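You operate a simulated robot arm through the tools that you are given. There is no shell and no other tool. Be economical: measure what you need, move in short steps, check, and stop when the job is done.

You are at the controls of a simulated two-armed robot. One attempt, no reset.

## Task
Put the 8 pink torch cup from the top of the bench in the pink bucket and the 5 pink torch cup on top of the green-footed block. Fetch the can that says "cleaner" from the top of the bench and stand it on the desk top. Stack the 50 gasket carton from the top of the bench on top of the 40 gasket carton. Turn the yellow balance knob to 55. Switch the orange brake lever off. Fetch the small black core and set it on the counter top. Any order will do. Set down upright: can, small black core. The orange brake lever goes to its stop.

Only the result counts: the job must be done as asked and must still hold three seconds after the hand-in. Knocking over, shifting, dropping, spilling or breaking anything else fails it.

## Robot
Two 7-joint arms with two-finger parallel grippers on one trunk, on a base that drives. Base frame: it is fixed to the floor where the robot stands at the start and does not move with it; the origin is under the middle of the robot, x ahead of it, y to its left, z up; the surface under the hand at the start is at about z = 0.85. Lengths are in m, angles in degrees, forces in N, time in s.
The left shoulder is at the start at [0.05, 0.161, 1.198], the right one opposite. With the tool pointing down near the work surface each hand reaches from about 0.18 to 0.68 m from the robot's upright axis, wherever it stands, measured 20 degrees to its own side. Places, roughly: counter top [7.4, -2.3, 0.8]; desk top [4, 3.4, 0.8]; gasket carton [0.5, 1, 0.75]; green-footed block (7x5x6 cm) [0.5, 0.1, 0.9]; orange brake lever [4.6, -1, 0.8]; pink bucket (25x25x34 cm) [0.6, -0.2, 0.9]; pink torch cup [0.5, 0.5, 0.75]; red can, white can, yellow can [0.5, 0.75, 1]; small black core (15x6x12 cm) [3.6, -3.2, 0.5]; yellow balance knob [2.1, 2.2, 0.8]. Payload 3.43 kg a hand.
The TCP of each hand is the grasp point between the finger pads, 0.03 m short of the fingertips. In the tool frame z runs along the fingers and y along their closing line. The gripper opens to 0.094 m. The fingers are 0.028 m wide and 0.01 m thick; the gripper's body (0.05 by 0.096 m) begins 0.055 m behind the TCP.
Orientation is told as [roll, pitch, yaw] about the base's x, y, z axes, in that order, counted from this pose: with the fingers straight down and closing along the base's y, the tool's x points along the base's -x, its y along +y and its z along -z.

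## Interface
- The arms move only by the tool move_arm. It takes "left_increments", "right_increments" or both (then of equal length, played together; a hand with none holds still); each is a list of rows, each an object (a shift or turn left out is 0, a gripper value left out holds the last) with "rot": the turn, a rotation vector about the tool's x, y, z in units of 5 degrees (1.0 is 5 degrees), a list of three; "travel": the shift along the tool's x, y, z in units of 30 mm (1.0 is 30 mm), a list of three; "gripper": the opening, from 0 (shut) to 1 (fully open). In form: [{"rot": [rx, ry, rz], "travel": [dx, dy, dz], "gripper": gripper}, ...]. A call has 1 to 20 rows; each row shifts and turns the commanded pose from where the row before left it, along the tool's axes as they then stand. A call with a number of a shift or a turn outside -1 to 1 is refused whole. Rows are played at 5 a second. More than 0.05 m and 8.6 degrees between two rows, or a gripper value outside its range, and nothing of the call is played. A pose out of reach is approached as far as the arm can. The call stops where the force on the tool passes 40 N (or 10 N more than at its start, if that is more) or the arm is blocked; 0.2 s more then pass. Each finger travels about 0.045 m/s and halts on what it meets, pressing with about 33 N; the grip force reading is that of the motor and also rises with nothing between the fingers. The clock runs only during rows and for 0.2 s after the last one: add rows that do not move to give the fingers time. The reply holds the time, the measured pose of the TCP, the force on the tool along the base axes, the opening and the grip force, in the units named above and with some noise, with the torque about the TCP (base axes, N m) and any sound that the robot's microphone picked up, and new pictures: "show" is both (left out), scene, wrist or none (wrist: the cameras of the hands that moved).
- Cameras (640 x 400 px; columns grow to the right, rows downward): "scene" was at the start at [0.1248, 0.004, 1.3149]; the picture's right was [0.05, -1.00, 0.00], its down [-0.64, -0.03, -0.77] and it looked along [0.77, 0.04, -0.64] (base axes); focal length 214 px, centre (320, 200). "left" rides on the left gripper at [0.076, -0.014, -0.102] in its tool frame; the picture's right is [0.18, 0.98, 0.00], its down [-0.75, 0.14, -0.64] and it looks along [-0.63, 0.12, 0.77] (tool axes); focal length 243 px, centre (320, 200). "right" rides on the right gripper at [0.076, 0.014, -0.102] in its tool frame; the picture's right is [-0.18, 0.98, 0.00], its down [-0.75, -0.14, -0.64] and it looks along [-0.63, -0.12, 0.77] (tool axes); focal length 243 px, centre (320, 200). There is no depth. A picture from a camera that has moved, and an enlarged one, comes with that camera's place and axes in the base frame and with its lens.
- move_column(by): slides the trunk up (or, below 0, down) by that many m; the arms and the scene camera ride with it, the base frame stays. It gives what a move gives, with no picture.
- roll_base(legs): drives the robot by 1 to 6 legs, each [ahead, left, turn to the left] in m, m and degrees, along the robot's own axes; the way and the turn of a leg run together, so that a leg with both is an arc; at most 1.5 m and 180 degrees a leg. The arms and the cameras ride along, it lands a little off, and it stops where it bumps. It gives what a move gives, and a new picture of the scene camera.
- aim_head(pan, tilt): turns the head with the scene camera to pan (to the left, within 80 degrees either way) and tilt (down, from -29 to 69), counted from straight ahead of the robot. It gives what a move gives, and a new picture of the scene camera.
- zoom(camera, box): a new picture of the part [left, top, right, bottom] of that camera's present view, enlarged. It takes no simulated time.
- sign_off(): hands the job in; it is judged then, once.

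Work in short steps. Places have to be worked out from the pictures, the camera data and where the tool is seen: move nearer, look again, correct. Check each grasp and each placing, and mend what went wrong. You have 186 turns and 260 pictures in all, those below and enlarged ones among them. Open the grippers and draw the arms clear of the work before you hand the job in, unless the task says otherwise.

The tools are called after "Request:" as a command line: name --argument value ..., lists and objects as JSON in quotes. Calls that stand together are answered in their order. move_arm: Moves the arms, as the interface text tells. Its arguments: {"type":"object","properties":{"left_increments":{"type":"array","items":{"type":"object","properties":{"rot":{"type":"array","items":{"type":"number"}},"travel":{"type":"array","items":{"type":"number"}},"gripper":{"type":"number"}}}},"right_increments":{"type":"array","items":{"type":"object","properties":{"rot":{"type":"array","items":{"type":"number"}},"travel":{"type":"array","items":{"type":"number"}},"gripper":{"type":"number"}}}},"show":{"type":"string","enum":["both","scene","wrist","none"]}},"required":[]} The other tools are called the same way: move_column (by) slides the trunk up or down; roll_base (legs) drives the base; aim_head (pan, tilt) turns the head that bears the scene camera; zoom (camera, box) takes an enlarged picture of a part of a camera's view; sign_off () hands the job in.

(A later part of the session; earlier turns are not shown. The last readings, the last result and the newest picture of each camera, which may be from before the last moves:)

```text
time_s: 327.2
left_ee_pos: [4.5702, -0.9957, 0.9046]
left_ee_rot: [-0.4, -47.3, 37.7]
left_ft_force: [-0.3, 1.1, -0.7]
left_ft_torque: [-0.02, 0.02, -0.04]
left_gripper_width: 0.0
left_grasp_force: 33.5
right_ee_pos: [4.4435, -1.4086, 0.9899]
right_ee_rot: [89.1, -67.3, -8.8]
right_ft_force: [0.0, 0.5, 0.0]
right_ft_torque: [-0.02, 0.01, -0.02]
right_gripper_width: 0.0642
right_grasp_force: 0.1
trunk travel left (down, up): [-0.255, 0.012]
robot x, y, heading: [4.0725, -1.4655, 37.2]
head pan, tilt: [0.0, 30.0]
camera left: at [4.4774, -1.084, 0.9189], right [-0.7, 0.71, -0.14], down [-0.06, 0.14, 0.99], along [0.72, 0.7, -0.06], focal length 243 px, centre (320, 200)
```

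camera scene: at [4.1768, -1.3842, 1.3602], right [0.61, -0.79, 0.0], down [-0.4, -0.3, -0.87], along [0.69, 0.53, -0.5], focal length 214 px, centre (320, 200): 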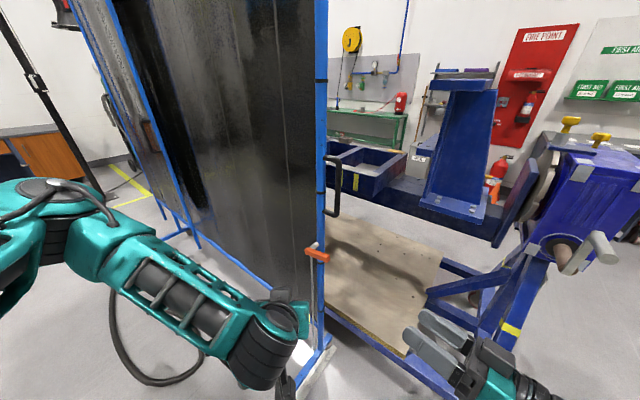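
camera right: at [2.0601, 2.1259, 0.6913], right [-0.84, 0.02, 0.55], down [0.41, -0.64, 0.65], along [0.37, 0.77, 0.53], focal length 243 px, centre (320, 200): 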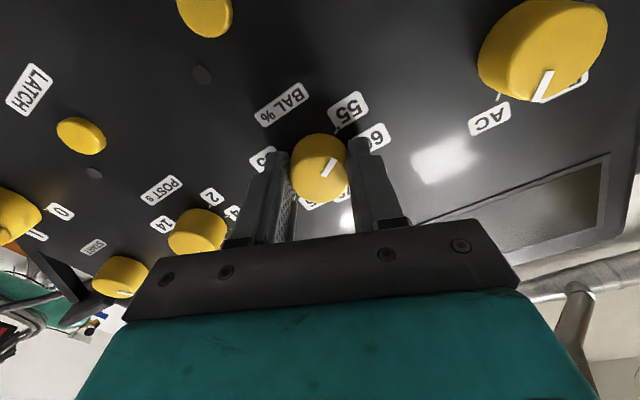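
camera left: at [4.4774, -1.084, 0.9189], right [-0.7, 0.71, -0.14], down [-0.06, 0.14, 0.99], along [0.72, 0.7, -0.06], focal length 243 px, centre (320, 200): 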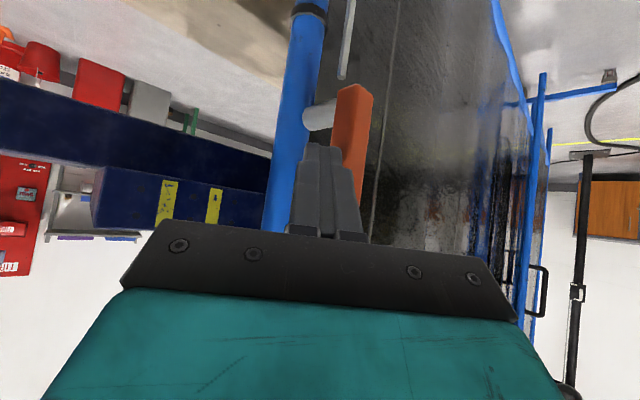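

Relative view suggests something moved along; back off and compare with the earlier scene view.

Request:
move_arm --left_increments '[{"travel": [0.28, -0.52, -0.3]}, {"travel": [0.28, -0.52, -0.3]}, {"travel": [0.8, -0.3, -0.8]}, {"travel": [0.8, -0.3, -0.8]}, {"travel": [0.8, 0, -0.8]}, {"travel": [0.8, 0, -0.8]}, {"travel": [0.8, 0, -0.8]}, {"travel": [0.8, 0, -0.8]}, {"travel": [0.8, 0, 0.8]}, {"travel": [0.8, 0, 0.8]}, {"travel": [0.8, 0, 0.8]}, {}]' --show "scene"

Request:
zoom --camera "scene" --box '[270, 210, 350, 280]'

```text
time_s: 329.8
left_ee_pos: [4.4214, -1.1745, 0.7944]
left_ee_rot: [-0.6, -47.3, 37.6]
left_ft_force: [-0.9, 0.3, 0.1]
left_ft_torque: [0.0, 0.03, 0.02]
left_gripper_width: 0.0002
left_grasp_force: 33.2
right_ee_pos: [4.4439, -1.4087, 0.9887]
right_ee_rot: [89.2, -67.4, -8.8]
right_ft_force: [-0.1, 0.1, -0.7]
right_ft_torque: [0.0, 0.02, 0.03]
right_gripper_width: 0.0637
right_grasp_force: 0.0
trunk travel left (down, up): [-0.255, 0.012]
robot x, y, heading: [4.075, -1.4645, 37.4]
head pan, tilt: [0.0, 30.0]
camera scene: at [4.1778, -1.3846, 1.3602], right [0.61, -0.79, 0.0], down [-0.4, -0.3, -0.87], along [0.69, 0.53, -0.5], focal length 214 px, centre (320, 200)
```

scene: 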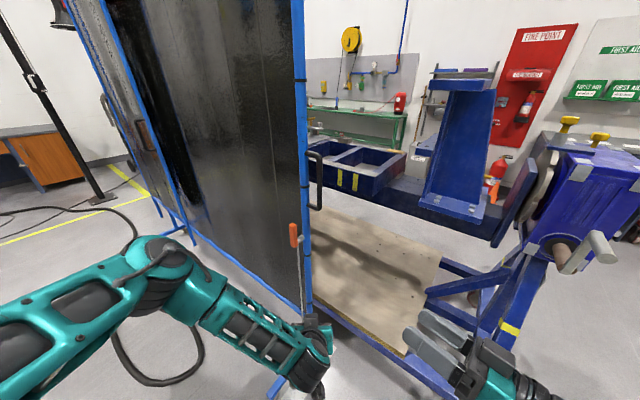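

```text
5.71 times, centred on (310, 245) of scene
camera zoom: at [4.1778, -1.3846, 1.3602], right [0.61, -0.79, 0.0], down [-0.4, -0.3, -0.87], along [0.69, 0.53, -0.5], focal length 1226 px, centre (377, -57)
```

zoom: 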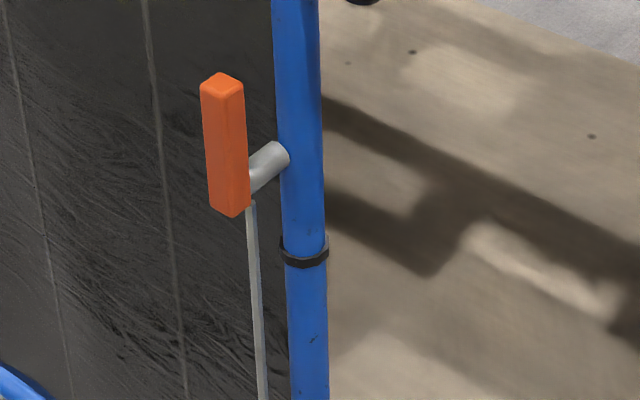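

The screen (on casters, brake now off) rolled about 6 cm in +y. I'll restore it by pulling its black handle with the right hand: rotate grip to close along x, raise, and approach the handle.

Request:
move_arm --right_increments '[{"rot": [0, 0, -1], "gripper": 0.9}, {"rot": [0, 0, -1]}, {"rot": [0, 0, -1]}, {"rot": [0, 0, -1]}, {"rot": [0, 0, -0.5], "travel": [-0.8, 0, 0]}, {"travel": [-0.8, 0, 0]}, {"travel": [-0.8, -0.5, 0]}, {"travel": [-0.8, -0.8, 0.5]}, {"travel": [0, -0.8, 0.9]}, {"travel": [0, -0.8, 0.9]}, {"travel": [0, -0.8, 0.9]}, {"travel": [0, 0, 0.9]}, {"travel": [0, 0, 0.9]}, {"travel": [0, 0, 0.9]}, {}]' --left_increments '[{"travel": [0.8, 0, -0.8]}, {"travel": [0.8, 0, -0.8]}, {"travel": [0.8, 0, -0.8]}, {}, {}, {}, {}, {}, {}, {}, {}, {}, {}, {}, {}]' --show "both"

```text
time_s: 333.0
left_ee_pos: [4.3394, -1.2343, 0.7911]
left_ee_rot: [-0.5, -47.3, 37.5]
left_ft_force: [0.9, 0.5, -0.2]
left_ft_torque: [-0.01, -0.03, 0.0]
left_gripper_width: 0.0
left_grasp_force: 33.5
right_ee_pos: [4.5858, -1.2507, 1.0829]
right_ee_rot: [9.9, -89.7, 70.4]
right_ft_force: [0.4, -0.1, -0.3]
right_ft_torque: [-0.01, -0.02, 0.03]
right_gripper_width: 0.0848
right_grasp_force: 0.0
trunk travel left (down, up): [-0.255, 0.012]
robot x, y, heading: [4.074, -1.4623, 37.4]
head pan, tilt: [0.0, 30.0]
camera scene: at [4.1778, -1.3848, 1.3602], right [0.61, -0.79, 0.0], down [-0.4, -0.3, -0.87], along [0.69, 0.53, -0.5], focal length 214 px, centre (320, 200)
camera right: at [4.5551, -1.3496, 1.0088], right [-0.97, 0.17, 0.19], down [0.03, -0.65, 0.76], along [0.25, 0.74, 0.63], focal length 243 px, centre (320, 200)
camera left: at [4.2473, -1.3234, 0.805], right [-0.69, 0.71, -0.14], down [-0.06, 0.14, 0.99], along [0.72, 0.69, -0.06], focal length 243 px, centre (320, 200)
```

scene: 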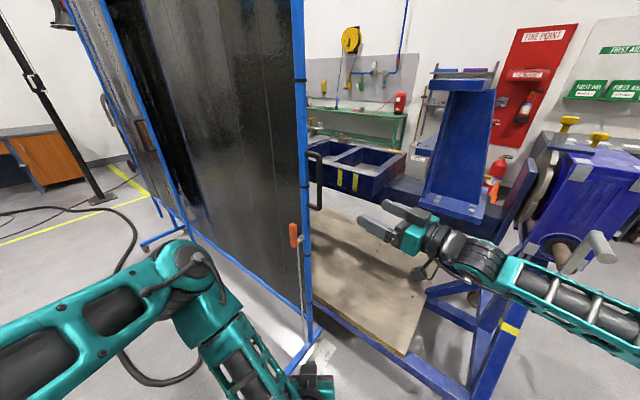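
right: 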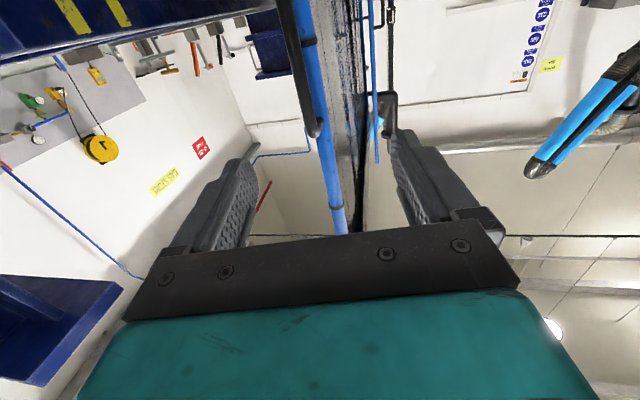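
left: 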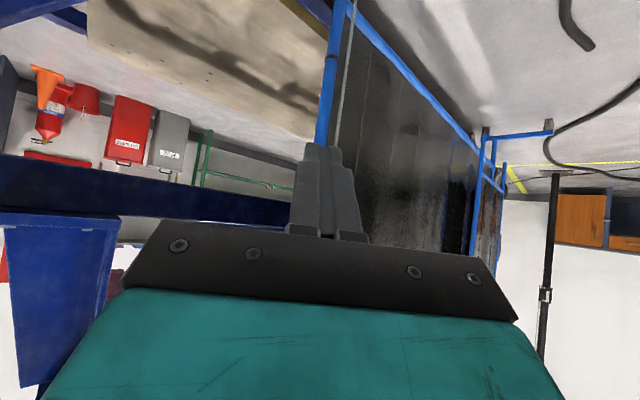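

Handle bar seen near (4.645, −1.03), z 1.0–1.14. Move in line and approach.

Request:
move_arm --right_increments '[{"travel": [0, -0.9, 0.3]}, {"travel": [0, 0, 1]}, {"travel": [0, 0, 1]}, {"travel": [0, 0, 1]}, {"travel": [0, 0, 1]}, {}]' --show "both"

```text
time_s: 334.4
left_ee_pos: [4.3387, -1.2345, 0.7914]
left_ee_rot: [-0.5, -47.4, 37.7]
left_ft_force: [0.5, -0.7, -1.6]
left_ft_torque: [0.04, -0.02, 0.0]
left_gripper_width: 0.0001
left_grasp_force: 32.6
right_ee_pos: [4.6324, -1.1286, 1.0851]
right_ee_rot: [10.2, -89.6, 70.0]
right_ft_force: [-0.2, -0.2, 0.5]
right_ft_torque: [-0.03, -0.03, 0.01]
right_gripper_width: 0.0844
right_grasp_force: 0.0
trunk travel left (down, up): [-0.255, 0.012]
robot x, y, heading: [4.0721, -1.464, 37.7]
head pan, tilt: [0.0, 30.0]
camera scene: at [4.1779, -1.3848, 1.3602], right [0.61, -0.79, 0.0], down [-0.4, -0.3, -0.87], along [0.69, 0.53, -0.5], focal length 214 px, centre (320, 200)
camera right: at [4.6014, -1.2285, 1.0088], right [-0.97, 0.17, 0.18], down [0.03, -0.65, 0.76], along [0.25, 0.74, 0.63], focal length 243 px, centre (320, 200)
```

scene: 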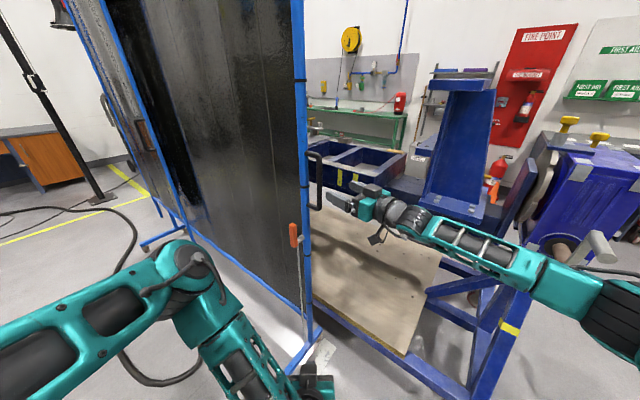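
right: 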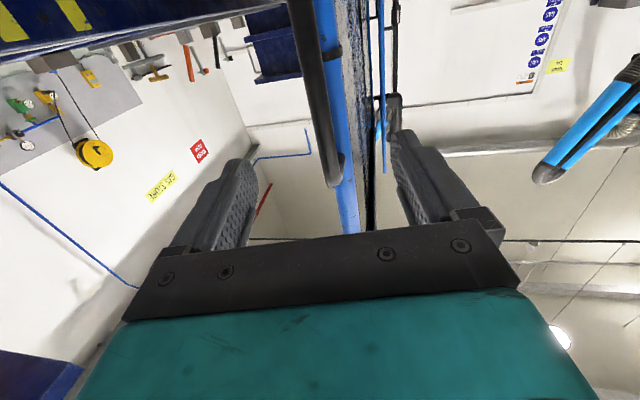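

Handle bar at (4.65, −1.027). Advance 9 cm and grip it.

Request:
move_arm --right_increments '[{"travel": [0, 0, 1]}, {"travel": [0, 0, 1]}, {"travel": [0, 0, 1]}, {}, {"gripper": 0}, {}, {}, {}, {}, {}]' --show "both"

```text
time_s: 336.6
left_ee_pos: [4.3382, -1.2336, 0.7912]
left_ee_rot: [-0.6, -47.3, 37.5]
left_ft_force: [-0.5, 0.7, 0.1]
left_ft_torque: [0.0, 0.0, -0.01]
left_gripper_width: 0.0001
left_grasp_force: 33.0
right_ee_pos: [4.6473, -1.0415, 1.0835]
right_ee_rot: [6.3, -89.7, 74.2]
right_ft_force: [-3.1, 0.2, -1.3]
right_ft_torque: [0.35, -0.13, 0.08]
right_gripper_width: 0.0178
right_grasp_force: 44.7
trunk travel left (down, up): [-0.255, 0.012]
robot x, y, heading: [4.0705, -1.4646, 37.4]
head pan, tilt: [0.0, 30.0]
camera scene: at [4.1775, -1.3846, 1.3602], right [0.61, -0.79, 0.0], down [-0.4, -0.3, -0.87], along [0.69, 0.53, -0.5], focal length 214 px, centre (320, 200)
camera right: at [4.6161, -1.1403, 1.0082], right [-0.97, 0.16, 0.18], down [0.03, -0.65, 0.76], along [0.24, 0.74, 0.63], focal length 243 px, centre (320, 200)
```

scene: 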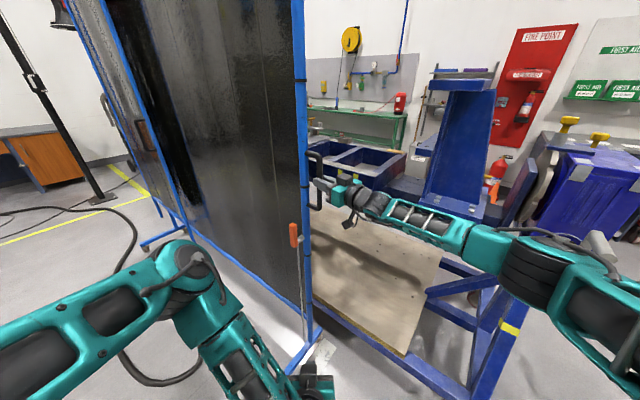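
right: 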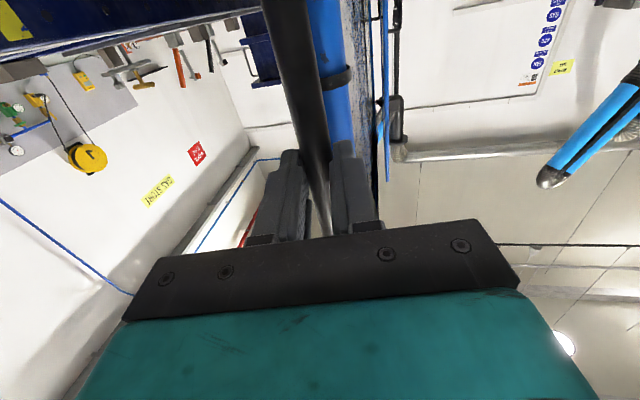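

Handle gripped. Pull the screen back 6 cm in −y slowly.

Request:
move_arm --right_increments '[{"travel": [0, -0.06, -0.4]}, {"travel": [0, -0.06, -0.4]}, {"travel": [0, -0.06, -0.4]}, {"travel": [0, -0.06, -0.4]}, {"travel": [0, -0.06, -0.35]}, {}, {}]' --show "none"

Request:
zoom --camera "scene" --box '[280, 220, 360, 290]'

```text
time_s: 338.2
left_ee_pos: [4.3399, -1.2354, 0.7905]
left_ee_rot: [-0.5, -47.4, 37.6]
left_ft_force: [-0.1, 0.4, 0.1]
left_ft_torque: [-0.03, 0.0, 0.05]
left_gripper_width: 0.0003
left_grasp_force: 33.0
right_ee_pos: [4.6459, -1.1024, 1.0832]
right_ee_rot: [-2.0, -89.8, 82.3]
right_ft_force: [-4.6, -6.2, 4.7]
right_ft_torque: [0.04, -0.01, 0.09]
right_gripper_width: 0.0177
right_grasp_force: 45.0
trunk travel left (down, up): [-0.255, 0.012]
robot x, y, heading: [4.0749, -1.4653, 37.8]
head pan, tilt: [0.0, 30.0]
```

```text
5.71 times, centred on (320, 255) of scene
camera zoom: at [4.1767, -1.3861, 1.3604], right [0.61, -0.79, 0.0], down [-0.4, -0.3, -0.87], along [0.69, 0.53, -0.5], focal length 1226 px, centre (320, -114)
```

zoom: 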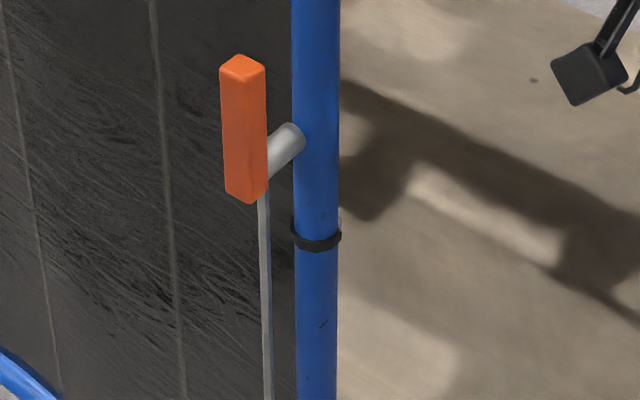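

Within ~3 mm of its original place. Pull 3 mm more and release.

Request:
move_arm --right_increments '[{"travel": [0, 0, -0.12]}, {}, {"gripper": 0.9}, {}, {}, {}, {"travel": [0, 0, -1]}, {"travel": [0, 0, -1]}, {"travel": [0, 0, -1]}, {"travel": [0, 0, -1]}, {}]' --show "none"

Request:
zoom --camera "scene" --box '[280, 220, 360, 290]'

```text
time_s: 340.6
left_ee_pos: [4.3399, -1.2335, 0.7913]
left_ee_rot: [-0.6, -47.2, 37.6]
left_ft_force: [-0.5, -0.3, -0.5]
left_ft_torque: [0.01, -0.02, 0.01]
left_gripper_width: 0.0
left_grasp_force: 32.5
right_ee_pos: [4.6257, -1.2222, 1.0836]
right_ee_rot: [8.3, -89.7, 72.1]
right_ft_force: [-0.4, 0.3, 0.0]
right_ft_torque: [-0.02, 0.03, 0.01]
right_gripper_width: 0.0843
right_grasp_force: 0.0
trunk travel left (down, up): [-0.255, 0.012]
robot x, y, heading: [4.0739, -1.4603, 37.4]
head pan, tilt: [0.0, 30.0]
```

```text
5.71 times, centred on (320, 255) of scene
camera zoom: at [4.1779, -1.3845, 1.3601], right [0.61, -0.79, 0.0], down [-0.4, -0.3, -0.87], along [0.69, 0.53, -0.5], focal length 1226 px, centre (320, -114)
```

zoom: 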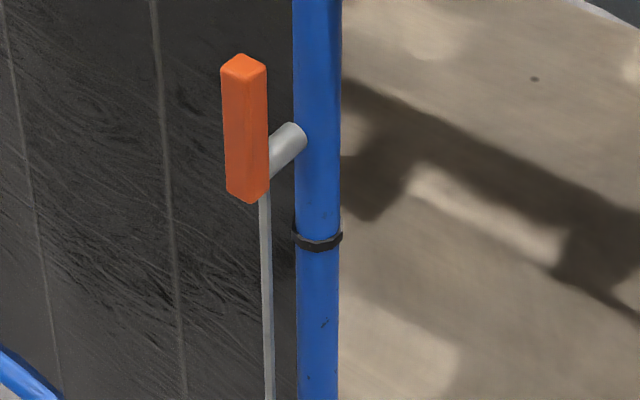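

Lever is up against its stop and the screen is back within ~3 mm. Now retract both arms and head for the core: back off, turn to face −y.

Request:
move_arm --right_increments '[{"travel": [0, 0.6, -1]}, {"travel": [0, 0.8, -1]}, {"travel": [0, 0.8, -1]}, {"travel": [0, 0.8, -1]}, {"travel": [0, 0.8, -1]}]' --left_increments '[{"travel": [0.5, 0, -0.8], "gripper": 1.0}, {"travel": [0, 0, -1]}, {"travel": [-0.5, 0, -0.8]}, {"travel": [-0.7, 0, -0.7]}, {"travel": [-0.7, 0, -0.7]}]' --show "none"

Request:
roll_base --legs '[[-0.45, 0, 0], [0, 0, -120]]'

Request:
aim_head --pan 0 --tilt 20

```text
time_s: 341.8
left_ee_pos: [4.2904, -1.2692, 0.9046]
left_ee_rot: [-0.6, -47.3, 37.6]
left_ft_force: [0.0, -0.5, -0.7]
left_ft_torque: [0.0, -0.01, -0.02]
left_gripper_width: 0.0939
left_grasp_force: 0.0
right_ee_pos: [4.489, -1.3522, 1.0849]
right_ee_rot: [-13.2, -89.8, 93.5]
right_ft_force: [-1.3, 0.1, -0.2]
right_ft_torque: [0.01, 0.05, 0.01]
right_gripper_width: 0.0846
right_grasp_force: 0.0
trunk travel left (down, up): [-0.255, 0.012]
robot x, y, heading: [4.0731, -1.4659, 37.1]
head pan, tilt: [0.0, 30.0]
```

```text
time_s: 349.5
left_ee_pos: [3.7697, -2.0238, 0.904]
left_ee_rot: [-0.5, -47.3, -82.8]
left_ft_force: [-0.7, -0.1, -0.2]
left_ft_torque: [-0.01, 0.0, -0.01]
left_gripper_width: 0.094
left_grasp_force: 0.0
right_ee_pos: [3.5965, -2.1547, 1.0847]
right_ee_rot: [10.5, -89.7, -50.4]
right_ft_force: [-0.9, 0.5, -0.1]
right_ft_torque: [0.03, 0.0, 0.03]
right_gripper_width: 0.0848
right_grasp_force: 0.1
trunk travel left (down, up): [-0.255, 0.012]
robot x, y, heading: [3.7106, -1.7385, -83.1]
head pan, tilt: [0.0, 30.0]
camera scene: at [3.7273, -1.8686, 1.3602], right [-0.99, -0.12, 0.0], down [-0.06, 0.5, -0.87], along [0.11, -0.86, -0.5], focal length 214 px, centre (320, 200)
```

scene: 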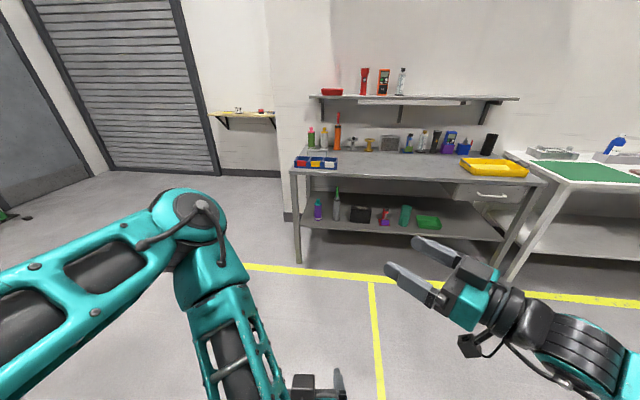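

```text
time_s: 350.2
left_ee_pos: [3.7693, -2.0249, 0.9034]
left_ee_rot: [-0.6, -47.2, -82.8]
left_ft_force: [-0.6, 0.5, 0.2]
left_ft_torque: [0.02, 0.01, 0.0]
left_gripper_width: 0.0942
left_grasp_force: 0.1
right_ee_pos: [3.5966, -2.1527, 1.0844]
right_ee_rot: [11.6, -89.7, -51.4]
right_ft_force: [0.8, 0.0, -0.5]
right_ft_torque: [0.0, 0.0, 0.02]
right_gripper_width: 0.0847
right_grasp_force: 0.0
trunk travel left (down, up): [-0.255, 0.012]
robot x, y, heading: [3.7113, -1.7398, -83.1]
head pan, tilt: [0.0, 20.0]
camera scene: at [3.7277, -1.8713, 1.3762], right [-0.99, -0.12, 0.0], down [-0.04, 0.34, -0.94], along [0.11, -0.93, -0.34], focal length 214 px, centre (320, 200)
```

scene: 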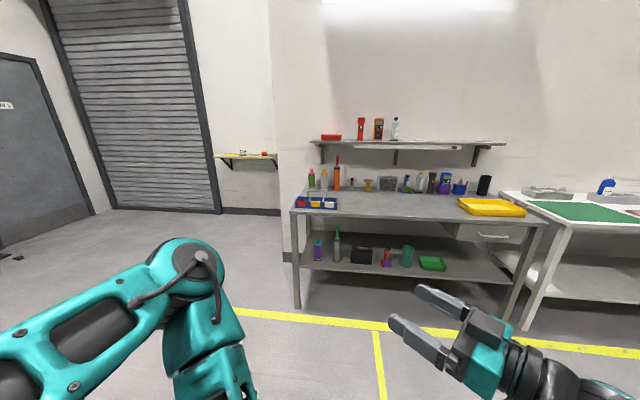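

The black core sits on the lower shelf. Zoom.

Request:
zoom --camera "scene" --box '[290, 215, 460, 315]'

Request:
zoom --camera "scene" --box '[325, 230, 395, 275]'

```text
3.76 times, centred on (375, 265) of scene
camera zoom: at [3.7277, -1.8713, 1.3762], right [-0.99, -0.12, 0.0], down [-0.04, 0.34, -0.94], along [0.11, -0.93, -0.34], focal length 807 px, centre (113, -45)
```

zoom: 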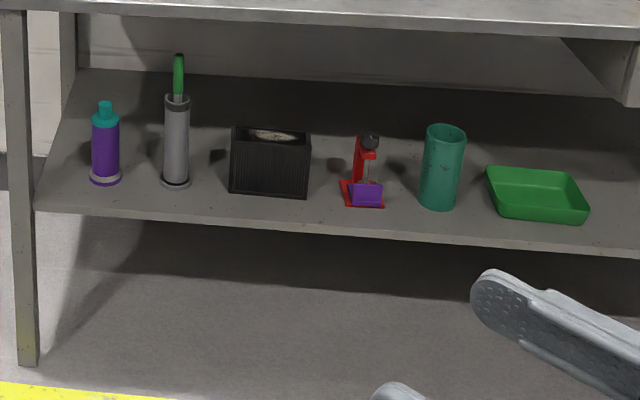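

```text
8.89 times, centred on (360, 252) of scene
camera zoom: at [3.7277, -1.8713, 1.3762], right [-0.99, -0.12, 0.0], down [-0.04, 0.34, -0.94], along [0.11, -0.93, -0.34], focal length 1906 px, centre (-36, -267)
```

zoom: 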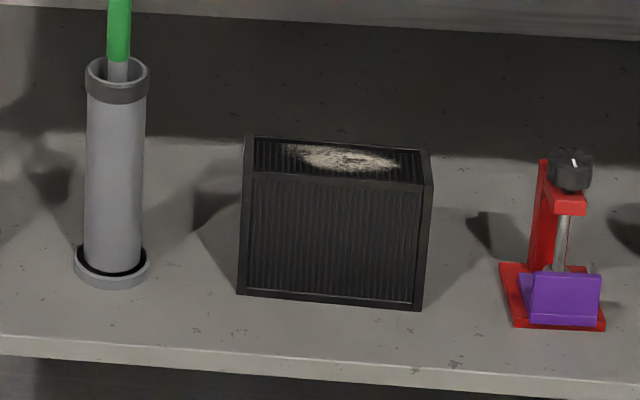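

Plan: the core (15 wide × 6 deep × 12 high) must be gripped across its depth (along y) with the right hand tilted 45° in from the −x side. First raise the left hand and reorient the right hand here in free space.

Request:
move_arm --left_increments '[{"travel": [-0.9, 0, -0.86]}, {"travel": [-0.9, 0, -0.86]}, {"travel": [-0.9, 0, -0.86]}, {"travel": [-0.9, 0, -0.86]}, {"travel": [-0.9, 0, -0.86]}, {"travel": [-0.9, 0, -0.86]}, {"travel": [-0.9, 0, -0.86]}, {}, {}, {}, {}, {}, {}, {}, {}, {}, {}, {}]' --right_increments '[{"rot": [0, 1, 0]}, {"rot": [0, 1, 0]}, {"rot": [0, 1, 0]}, {"rot": [0, 1, 0]}, {"rot": [0, 1, 0]}, {"rot": [0, 1, 0]}, {"rot": [0, 1, 0]}, {"rot": [0, 1, 0]}, {"rot": [0, 1, 0]}, {"rot": [-0.7, 0, -0.7]}, {"rot": [-0.7, 0, -0.7]}, {"rot": [-0.7, 0, -0.7]}, {"rot": [-0.7, 0, -0.7]}, {"rot": [-0.7, 0, -0.7]}, {"rot": [-0.7, 0, -0.7]}, {"rot": [-0.7, 0, -0.7]}, {"rot": [-0.7, 0, -0.7]}, {}]' --show "scene"

```text
time_s: 354.0
left_ee_pos: [3.7682, -2.018, 1.1657]
left_ee_rot: [-0.5, -47.3, -82.8]
left_ft_force: [-0.5, -0.5, -0.4]
left_ft_torque: [-0.02, 0.0, 0.02]
left_gripper_width: 0.0941
left_grasp_force: 0.0
right_ee_pos: [3.6399, -2.1131, 1.0802]
right_ee_rot: [-0.1, -45.5, -19.2]
right_ft_force: [-0.4, 0.2, 0.8]
right_ft_torque: [0.01, -0.02, 0.0]
right_gripper_width: 0.0846
right_grasp_force: 0.0
right hand out of reach, approached as far as the arm can: row 11, 12, 13, 14, 15, 16, 17
trunk travel left (down, up): [-0.255, 0.012]
robot x, y, heading: [3.711, -1.741, -82.9]
head pan, tilt: [0.0, 20.0]
camera scene: at [3.7272, -1.871, 1.3763], right [-0.99, -0.12, 0.0], down [-0.04, 0.34, -0.94], along [0.11, -0.93, -0.34], focal length 214 px, centre (320, 200)
```

scene: 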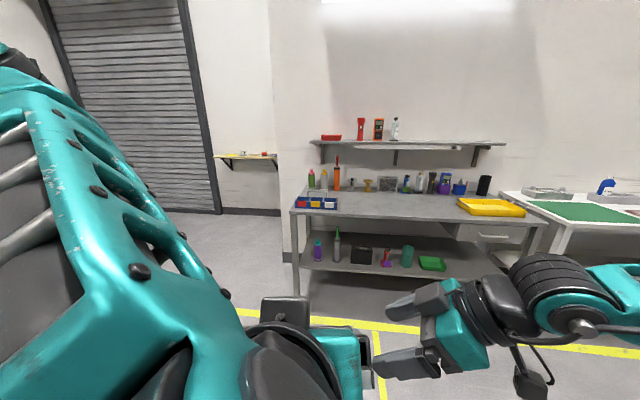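

Yaw reach limited here, but a small yaw error is tolerable and a rotated robot stance helps. Flip the hand roll (camera side up) by +180° in two goes.

Request:
move_arm --right_increments '[{"rot": [0, 0, 1]}, {"rot": [0, 0, 1]}, {"rot": [0, 0, 1]}, {"rot": [0, 0, 1]}, {"rot": [0, 0, 1]}, {"rot": [0, 0, 1]}, {"rot": [0, 0, 1]}, {"rot": [0, 0, 1]}, {"rot": [0, 0, 1]}, {"rot": [0, 0, 1]}, {"rot": [0, 0, 1]}, {"rot": [0, 0, 1]}, {"rot": [0, 0, 1]}, {"rot": [0, 0, 1]}, {"rot": [0, 0, 1]}, {"rot": [0, 0, 1]}, {"rot": [0, 0, 1]}, {"rot": [0, 0, 1]}]' --show "none"

Request:
move_arm --right_increments '[{"rot": [0, 0, 1]}, {"rot": [0, 0, 1]}, {"rot": [0, 0, 1]}, {"rot": [0, 0, 1]}, {"rot": [0, 0, 1]}, {"rot": [0, 0, 1]}, {"rot": [0, 0, 1]}, {"rot": [0, 0, 1]}, {"rot": [0, 0, 1]}, {"rot": [0, 0, 1]}, {"rot": [0, 0, 1]}, {"rot": [0, 0, 1]}, {"rot": [0, 0, 1]}, {"rot": [0, 0, 1]}, {"rot": [0, 0, 1]}, {"rot": [0, 0, 1]}, {"rot": [0, 0, 1]}, {"rot": [0, 0, 1]}]' --show "wrist"

```text
time_s: 357.8
left_ee_pos: [3.769, -2.019, 1.1665]
left_ee_rot: [-0.7, -47.4, -82.8]
left_ft_force: [0.0, 0.4, 0.0]
left_ft_torque: [0.02, -0.02, 0.03]
left_gripper_width: 0.094
left_grasp_force: 0.1
right_ee_pos: [3.642, -2.1139, 1.0807]
right_ee_rot: [44.1, -0.6, -107.5]
right_ft_force: [0.5, -0.3, 0.0]
right_ft_torque: [0.01, 0.03, 0.02]
right_gripper_width: 0.0845
right_grasp_force: 0.1
trunk travel left (down, up): [-0.255, 0.012]
robot x, y, heading: [3.7098, -1.7387, -83.0]
head pan, tilt: [0.0, 20.0]
```

```text
time_s: 361.6
left_ee_pos: [3.7696, -2.0192, 1.1663]
left_ee_rot: [-0.5, -47.3, -82.8]
left_ft_force: [0.9, -0.1, 0.6]
left_ft_torque: [-0.03, 0.0, 0.03]
left_gripper_width: 0.0942
left_grasp_force: 0.2
right_ee_pos: [3.6409, -2.1137, 1.0805]
right_ee_rot: [0.9, 44.1, 163.0]
right_ft_force: [-0.6, 0.1, -1.0]
right_ft_torque: [-0.01, -0.01, -0.05]
right_gripper_width: 0.0847
right_grasp_force: 0.0
trunk travel left (down, up): [-0.255, 0.012]
robot x, y, heading: [3.7101, -1.7426, -83.0]
head pan, tilt: [0.0, 20.0]
camera right: at [3.6215, -2.1212, 1.2076], right [-0.42, -0.9, -0.12], down [-0.9, 0.43, -0.06], along [0.11, 0.08, -0.99], focal length 243 px, centre (320, 200)
```

right: 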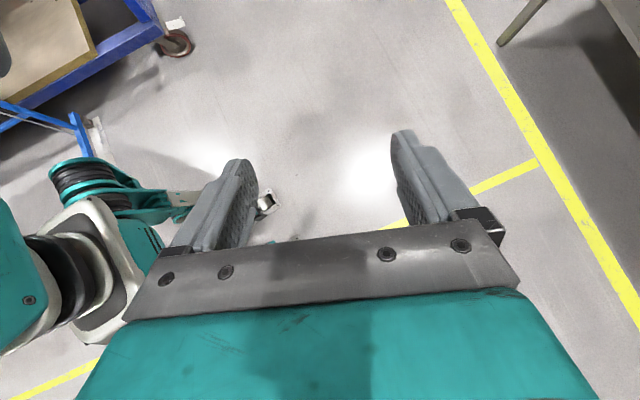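

Hand flipped. Drive to about (3.31, −2.5), heading −75.

Request:
roll_base --legs '[[0, -0.48, 0], [0.66, 0, 8]]'

Request:
aim_head --pan 15 --tilt 45

```text
time_s: 369.5
left_ee_pos: [3.4685, -2.702, 1.1668]
left_ee_rot: [-0.6, -47.3, -74.0]
left_ft_force: [-0.3, 0.4, 0.4]
left_ft_torque: [0.03, 0.0, -0.03]
left_gripper_width: 0.094
left_grasp_force: 0.1
right_ee_pos: [3.3572, -2.8148, 1.0811]
right_ee_rot: [0.9, 44.1, 172.0]
right_ft_force: [0.9, 0.1, 0.1]
right_ft_torque: [-0.03, -0.04, -0.02]
right_gripper_width: 0.0847
right_grasp_force: 0.1
trunk travel left (down, up): [-0.255, 0.012]
robot x, y, heading: [3.3711, -2.4344, -74.3]
head pan, tilt: [0.0, 20.0]
camera scene: at [3.4059, -2.5626, 1.3762], right [-0.96, -0.27, 0.0], down [-0.09, 0.33, -0.94], along [0.26, -0.9, -0.34], focal length 214 px, centre (320, 200)
```

scene: 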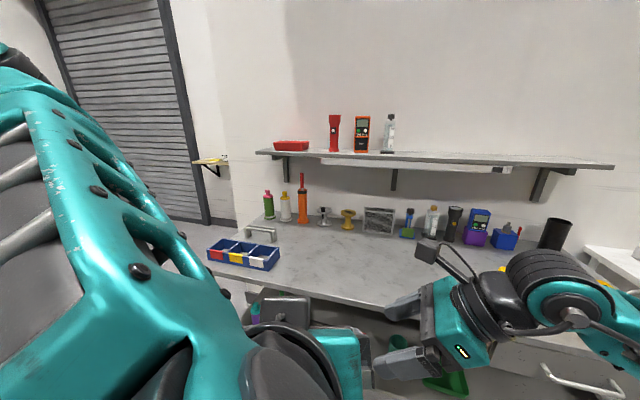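

```text
time_s: 370.4
left_ee_pos: [3.4686, -2.7013, 1.1662]
left_ee_rot: [-0.6, -47.3, -74.0]
left_ft_force: [0.1, 0.4, -1.1]
left_ft_torque: [-0.01, 0.01, -0.03]
left_gripper_width: 0.0941
left_grasp_force: 0.0
right_ee_pos: [3.3568, -2.816, 1.0798]
right_ee_rot: [1.0, 44.1, 172.0]
right_ft_force: [0.5, 0.4, -0.9]
right_ft_torque: [-0.02, -0.04, 0.01]
right_gripper_width: 0.0844
right_grasp_force: 0.1
trunk travel left (down, up): [-0.255, 0.012]
robot x, y, heading: [3.3695, -2.4339, -74.3]
head pan, tilt: [15.0, 45.0]
camera scene: at [3.4221, -2.5426, 1.3376], right [-0.86, -0.51, 0.0], down [-0.36, 0.61, -0.71], along [0.36, -0.61, -0.71], focal length 214 px, centre (320, 200)
```

scene: 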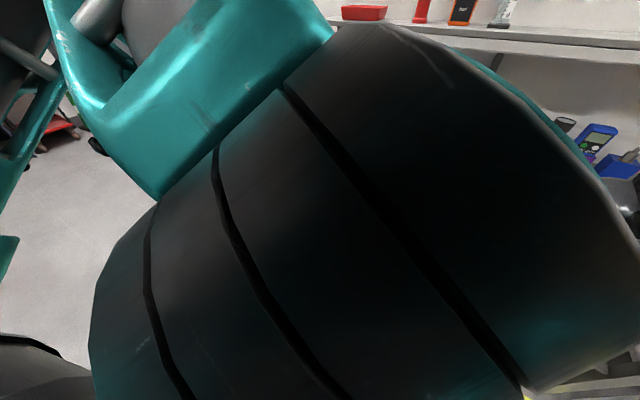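

Move the left arm out of the head's view and lower the column by 0.25 m.

Request:
move_arm --left_increments '[{"travel": [0, 1, 0]}, {"travel": [0, 1, 0]}, {"travel": [0, 1, 0]}, {"travel": [0, 1, 0]}, {"travel": [0, 1, 0]}, {"travel": [0, 1, 0]}, {"travel": [0, 1, 0]}]' --show "none"

Request:
move_column --by -0.25

Request:
aim_head --pan 5 --tilt 35

```text
time_s: 372.0
left_ee_pos: [3.6153, -2.741, 1.2204]
left_ee_rot: [-0.5, -47.1, -74.0]
left_ft_force: [0.7, -0.3, -0.2]
left_ft_torque: [-0.02, 0.0, -0.03]
left_gripper_width: 0.0942
left_grasp_force: 0.1
left hand out of reach, approached as far as the arm can: row 1, 2, 3, 4, 5, 6, 7
right_ee_pos: [3.3572, -2.8154, 1.0817]
right_ee_rot: [1.1, 44.0, 172.1]
right_ft_force: [-0.7, 0.3, 0.0]
right_ft_torque: [0.0, -0.01, 0.0]
right_gripper_width: 0.0848
right_grasp_force: 0.1
trunk travel left (down, up): [-0.255, 0.012]
robot x, y, heading: [3.3654, -2.4348, -74.4]
head pan, tilt: [15.0, 45.0]
```

```text
time_s: 374.6
left_ee_pos: [3.6148, -2.743, 0.9703]
left_ee_rot: [-0.5, -47.2, -74.1]
left_ft_force: [-0.6, 0.1, 0.3]
left_ft_torque: [-0.03, 0.02, 0.02]
left_gripper_width: 0.0941
left_grasp_force: 0.1
right_ee_pos: [3.3567, -2.8155, 0.8304]
right_ee_rot: [0.9, 44.2, 172.0]
right_ft_force: [0.1, -0.3, -0.9]
right_ft_torque: [0.03, 0.0, 0.02]
right_gripper_width: 0.0848
right_grasp_force: 0.1
trunk travel left (down, up): [-0.005, 0.262]
robot x, y, heading: [3.3699, -2.4353, -74.3]
head pan, tilt: [15.0, 45.0]
```

```text
time_s: 375.3
left_ee_pos: [3.614, -2.7425, 0.9697]
left_ee_rot: [-0.5, -47.1, -74.0]
left_ft_force: [-0.2, -0.2, -0.6]
left_ft_torque: [0.0, 0.0, 0.02]
left_gripper_width: 0.0938
left_grasp_force: 0.2
right_ee_pos: [3.356, -2.8141, 0.8306]
right_ee_rot: [0.9, 44.1, 172.0]
right_ft_force: [0.2, 0.1, 0.3]
right_ft_torque: [0.0, 0.02, 0.01]
right_gripper_width: 0.0844
right_grasp_force: 0.0
trunk travel left (down, up): [-0.005, 0.262]
robot x, y, heading: [3.3692, -2.4351, -74.0]
head pan, tilt: [5.0, 35.0]
camera scene: at [3.4118, -2.555, 1.1023], right [-0.93, -0.36, 0.0], down [-0.2, 0.54, -0.82], along [0.29, -0.77, -0.57], focal length 214 px, centre (320, 200)
```

scene: 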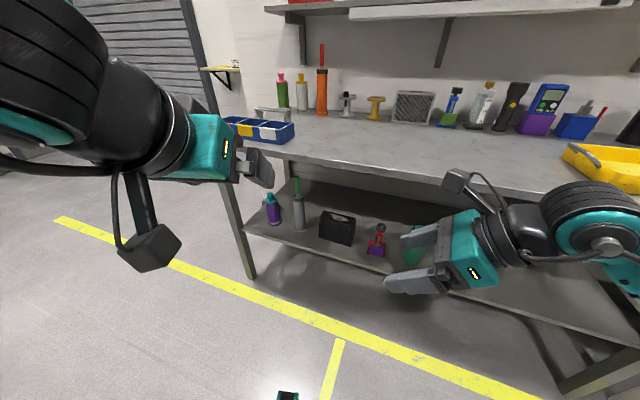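

Request:
zoom --camera "scene" --box '[260, 180, 420, 290]'

```text
3.64 times, centred on (340, 235) of scene
camera zoom: at [3.4118, -2.555, 1.1023], right [-0.93, -0.36, 0.0], down [-0.2, 0.54, -0.82], along [0.29, -0.77, -0.57], focal length 780 px, centre (247, 73)
```

zoom: 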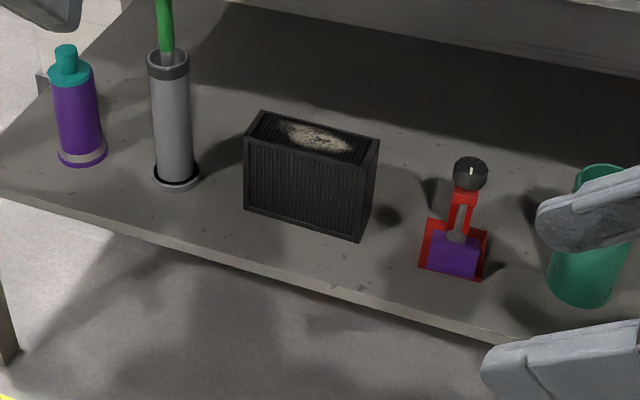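

Core: x 3.512–3.655, front y≈−3.19, shelf z≈0.43, top ≈0.55; drawer bottom and tabletop above limit height. Lower the right hand to z≈0.62 in front of the table first.

Request:
move_arm --right_increments '[{"travel": [-0.81, 0, 0.84], "gripper": 1.0}, {"travel": [-0.81, 0, 0.84]}, {"travel": [-0.81, 0, 0.84]}, {"travel": [-0.81, 0, 0.84]}, {"travel": [-0.81, 0, 0.84]}, {"travel": [-0.81, 0, 0.84]}, {}]' --show "scene"

```text
time_s: 376.9
left_ee_pos: [3.6149, -2.7434, 0.9705]
left_ee_rot: [-0.5, -47.2, -74.1]
left_ft_force: [-0.5, -0.3, 0.0]
left_ft_torque: [-0.04, -0.01, 0.0]
left_gripper_width: 0.0937
left_grasp_force: 0.1
right_ee_pos: [3.356, -2.8186, 0.6207]
right_ee_rot: [0.9, 44.0, 172.2]
right_ft_force: [0.0, -0.8, 0.2]
right_ft_torque: [0.0, -0.01, -0.02]
right_gripper_width: 0.0937
right_grasp_force: 0.1
trunk travel left (down, up): [-0.005, 0.262]
robot x, y, heading: [3.3713, -2.4356, -74.2]
head pan, tilt: [5.0, 35.0]
camera scene: at [3.4117, -2.555, 1.1024], right [-0.94, -0.35, 0.0], down [-0.2, 0.54, -0.82], along [0.29, -0.77, -0.57], focal length 214 px, centre (320, 200)
```

scene: 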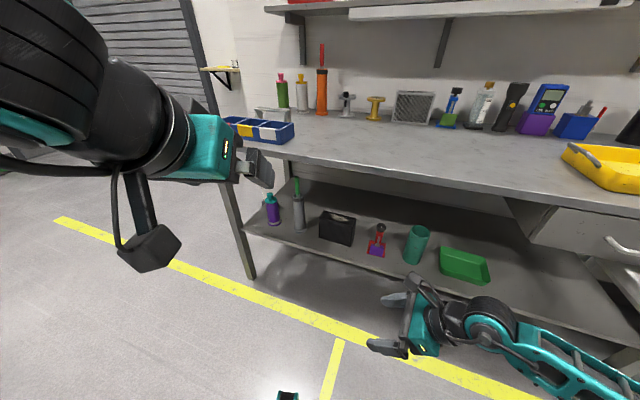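

Forearm is nicely low. Retract the left hand a bit and drive 0.2 m forward, 0.1 m left.

Request:
move_arm --left_increments '[{"travel": [0.72, 0, -0.7]}, {"travel": [0.72, 0, -0.7]}, {"travel": [0.72, 0, -0.7]}, {"travel": [0.5, 0, -0.7]}]' --show "none"

Request:
roll_base --legs '[[0.18, 0.1, 0]]'

Request:
move_arm --right_increments '[{}]' --show "wrist"

```text
time_s: 377.9
left_ee_pos: [3.566, -2.6808, 1.0185]
left_ee_rot: [-0.5, -47.1, -74.1]
left_ft_force: [0.2, 0.9, 0.0]
left_ft_torque: [-0.04, -0.03, 0.03]
left_gripper_width: 0.0941
left_grasp_force: 0.2
left hand out of reach, approached as far as the arm can: row 1, 2, 3, 4
right_ee_pos: [3.3574, -2.8197, 0.6218]
right_ee_rot: [0.9, 44.1, 172.0]
right_ft_force: [0.1, 0.6, 0.1]
right_ft_torque: [0.0, 0.0, -0.07]
right_gripper_width: 0.094
right_grasp_force: 0.2
trunk travel left (down, up): [-0.005, 0.262]
robot x, y, heading: [3.3643, -2.433, -74.1]
head pan, tilt: [5.0, 35.0]
```

```text
time_s: 379.5
left_ee_pos: [3.7107, -2.826, 1.019]
left_ee_rot: [-0.5, -47.1, -74.1]
left_ft_force: [-0.1, -0.5, 0.4]
left_ft_torque: [0.07, 0.0, -0.04]
left_gripper_width: 0.0941
left_grasp_force: 0.1
right_ee_pos: [3.5013, -2.9642, 0.622]
right_ee_rot: [1.0, 44.1, 172.1]
right_ft_force: [0.8, -0.1, 0.6]
right_ft_torque: [-0.02, 0.02, 0.01]
right_gripper_width: 0.0937
right_grasp_force: 0.0
trunk travel left (down, up): [-0.005, 0.262]
robot x, y, heading: [3.5142, -2.5784, -73.9]
head pan, tilt: [5.0, 35.0]
camera scene: at [3.5563, -2.6998, 1.1024], right [-0.93, -0.36, 0.0], down [-0.2, 0.54, -0.82], along [0.29, -0.77, -0.57], focal length 214 px, centre (320, 200)
```

scene: 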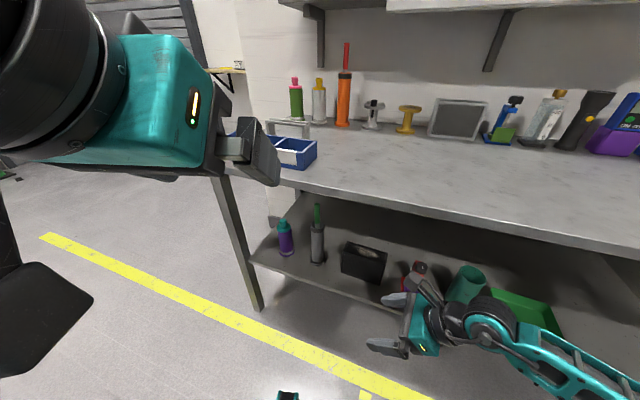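

```text
time_s: 379.9
left_ee_pos: [3.7093, -2.8258, 1.0191]
left_ee_rot: [-0.5, -47.3, -74.0]
left_ft_force: [-0.1, -0.3, 1.0]
left_ft_torque: [-0.02, 0.02, 0.02]
left_gripper_width: 0.0941
left_grasp_force: 0.1
right_ee_pos: [3.5019, -2.9635, 0.6221]
right_ee_rot: [0.8, 44.1, 172.2]
right_ft_force: [-0.3, -0.3, 0.7]
right_ft_torque: [-0.01, -0.03, -0.01]
right_gripper_width: 0.0941
right_grasp_force: 0.0
trunk travel left (down, up): [-0.005, 0.262]
robot x, y, heading: [3.514, -2.582, -74.2]
head pan, tilt: [5.0, 35.0]
camera right: at [3.4843, -2.9744, 0.7487], right [-0.28, -0.95, -0.12], down [-0.96, 0.29, -0.07], along [0.1, 0.09, -0.99], focal length 243 px, centre (320, 200)
```

right: 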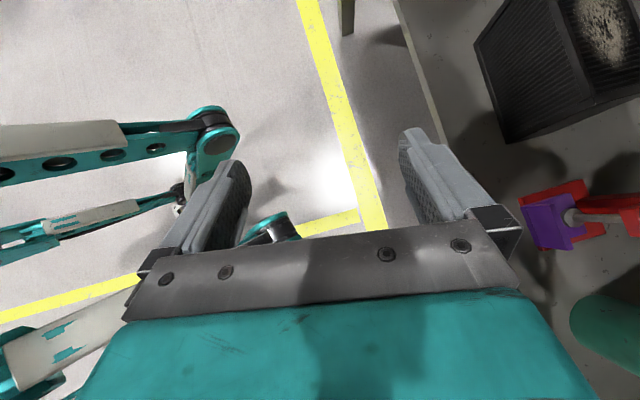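

Consistent core position. Slide the hand in (−y) above the core at z≈0.62.

Request:
move_arm --right_increments '[{"travel": [0.208, 0.911, 0.201]}, {"travel": [0.208, 0.911, 0.201]}, {"travel": [0.208, 0.911, 0.201]}, {"travel": [0.208, 0.911, 0.201]}, {"travel": [0.208, 0.911, 0.201]}, {"travel": [0.208, 0.911, 0.201]}, {"travel": [0.208, 0.911, 0.201]}, {"travel": [0.208, 0.911, 0.201]}, {"travel": [0.208, 0.911, 0.201]}, {}]' --show "both"

```text
time_s: 382.1
left_ee_pos: [3.7096, -2.826, 1.0186]
left_ee_rot: [-0.6, -47.2, -74.1]
left_ft_force: [-0.1, 0.3, 0.6]
left_ft_torque: [0.0, 0.01, 0.01]
left_gripper_width: 0.0939
left_grasp_force: 0.1
right_ee_pos: [3.5436, -3.2194, 0.6234]
right_ee_rot: [1.0, 44.0, 172.2]
right_ft_force: [-0.4, -0.1, 0.3]
right_ft_torque: [0.0, 0.0, -0.01]
right_gripper_width: 0.0941
right_grasp_force: 0.1
trunk travel left (down, up): [-0.005, 0.262]
robot x, y, heading: [3.5137, -2.5772, -74.3]
head pan, tilt: [5.0, 35.0]
camera scene: at [3.5563, -2.6998, 1.1024], right [-0.93, -0.36, 0.0], down [-0.2, 0.54, -0.82], along [0.29, -0.77, -0.57], focal length 214 px, centre (320, 200)
camera right: at [3.5255, -3.2289, 0.7511], right [-0.28, -0.95, -0.12], down [-0.96, 0.28, -0.07], along [0.1, 0.09, -0.99], focal length 243 px, centre (320, 200)
```

scene: 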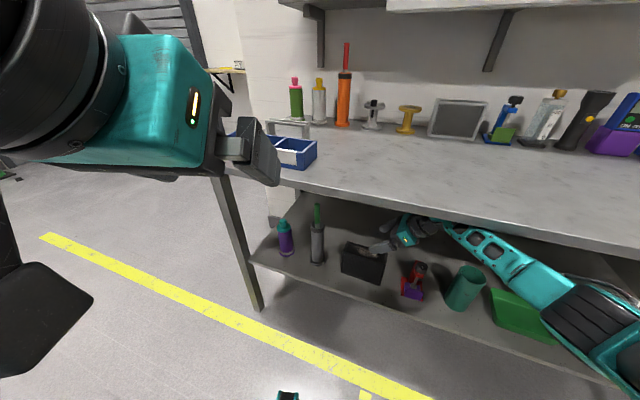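
right: 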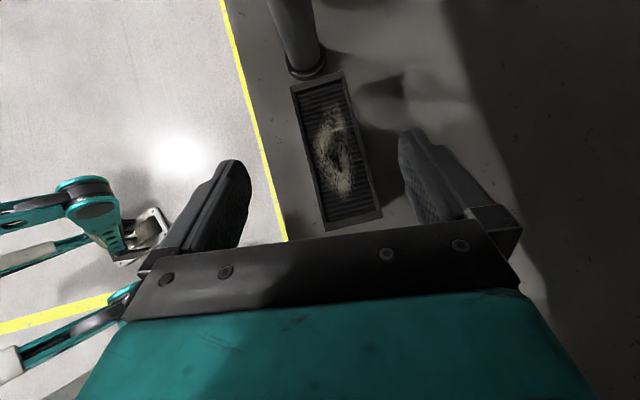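

Core lies between the finger planes (centre y≈−3.234). Correct yaw 5° and y, and descend to z≈0.53.

Request:
move_arm --right_increments '[{"rot": [0.7, 0, -0.72], "travel": [0, 0.42, 0]}, {}, {"travel": [-0.62, 0, 0.83]}, {"travel": [-0.62, 0, 0.83]}, {"travel": [-0.62, 0, 0.83]}, {}]' --show "both"

```text
time_s: 383.5
left_ee_pos: [3.7107, -2.8258, 1.0185]
left_ee_rot: [-0.5, -47.1, -74.0]
left_ft_force: [0.7, -0.5, 0.1]
left_ft_torque: [-0.02, -0.01, -0.03]
left_gripper_width: 0.0937
left_grasp_force: 0.1
right_ee_pos: [3.5492, -3.2231, 0.574]
right_ee_rot: [1.0, 44.1, 177.2]
right_ft_force: [-0.2, 0.2, 0.0]
right_ft_torque: [0.01, 0.01, -0.01]
right_gripper_width: 0.094
right_grasp_force: 0.0
right hand out of reach, approached as far as the arm can: row 4, 5
trunk travel left (down, up): [-0.005, 0.262]
robot x, y, heading: [3.5165, -2.5799, -74.1]
head pan, tilt: [5.0, 35.0]
camera scene: at [3.5563, -2.6998, 1.1024], right [-0.93, -0.36, 0.0], down [-0.2, 0.54, -0.82], along [0.29, -0.77, -0.57], focal length 214 px, centre (320, 200)
camera right: at [3.5324, -3.2347, 0.7007], right [-0.19, -0.97, -0.12], down [-0.98, 0.2, -0.06], along [0.09, 0.1, -0.99], focal length 243 px, centre (320, 200)
```

scene: 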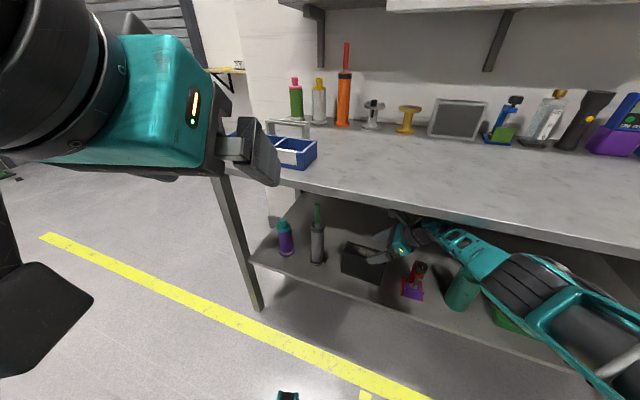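
right: 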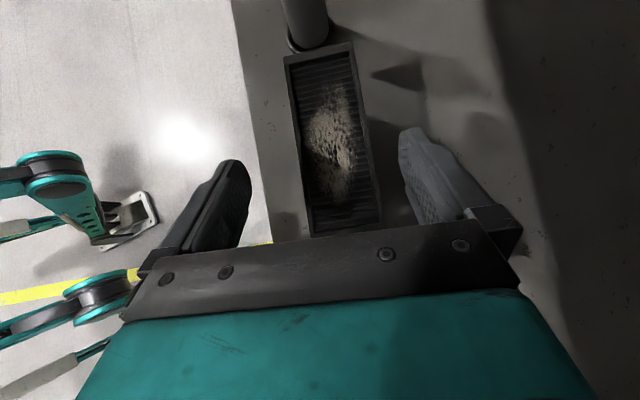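

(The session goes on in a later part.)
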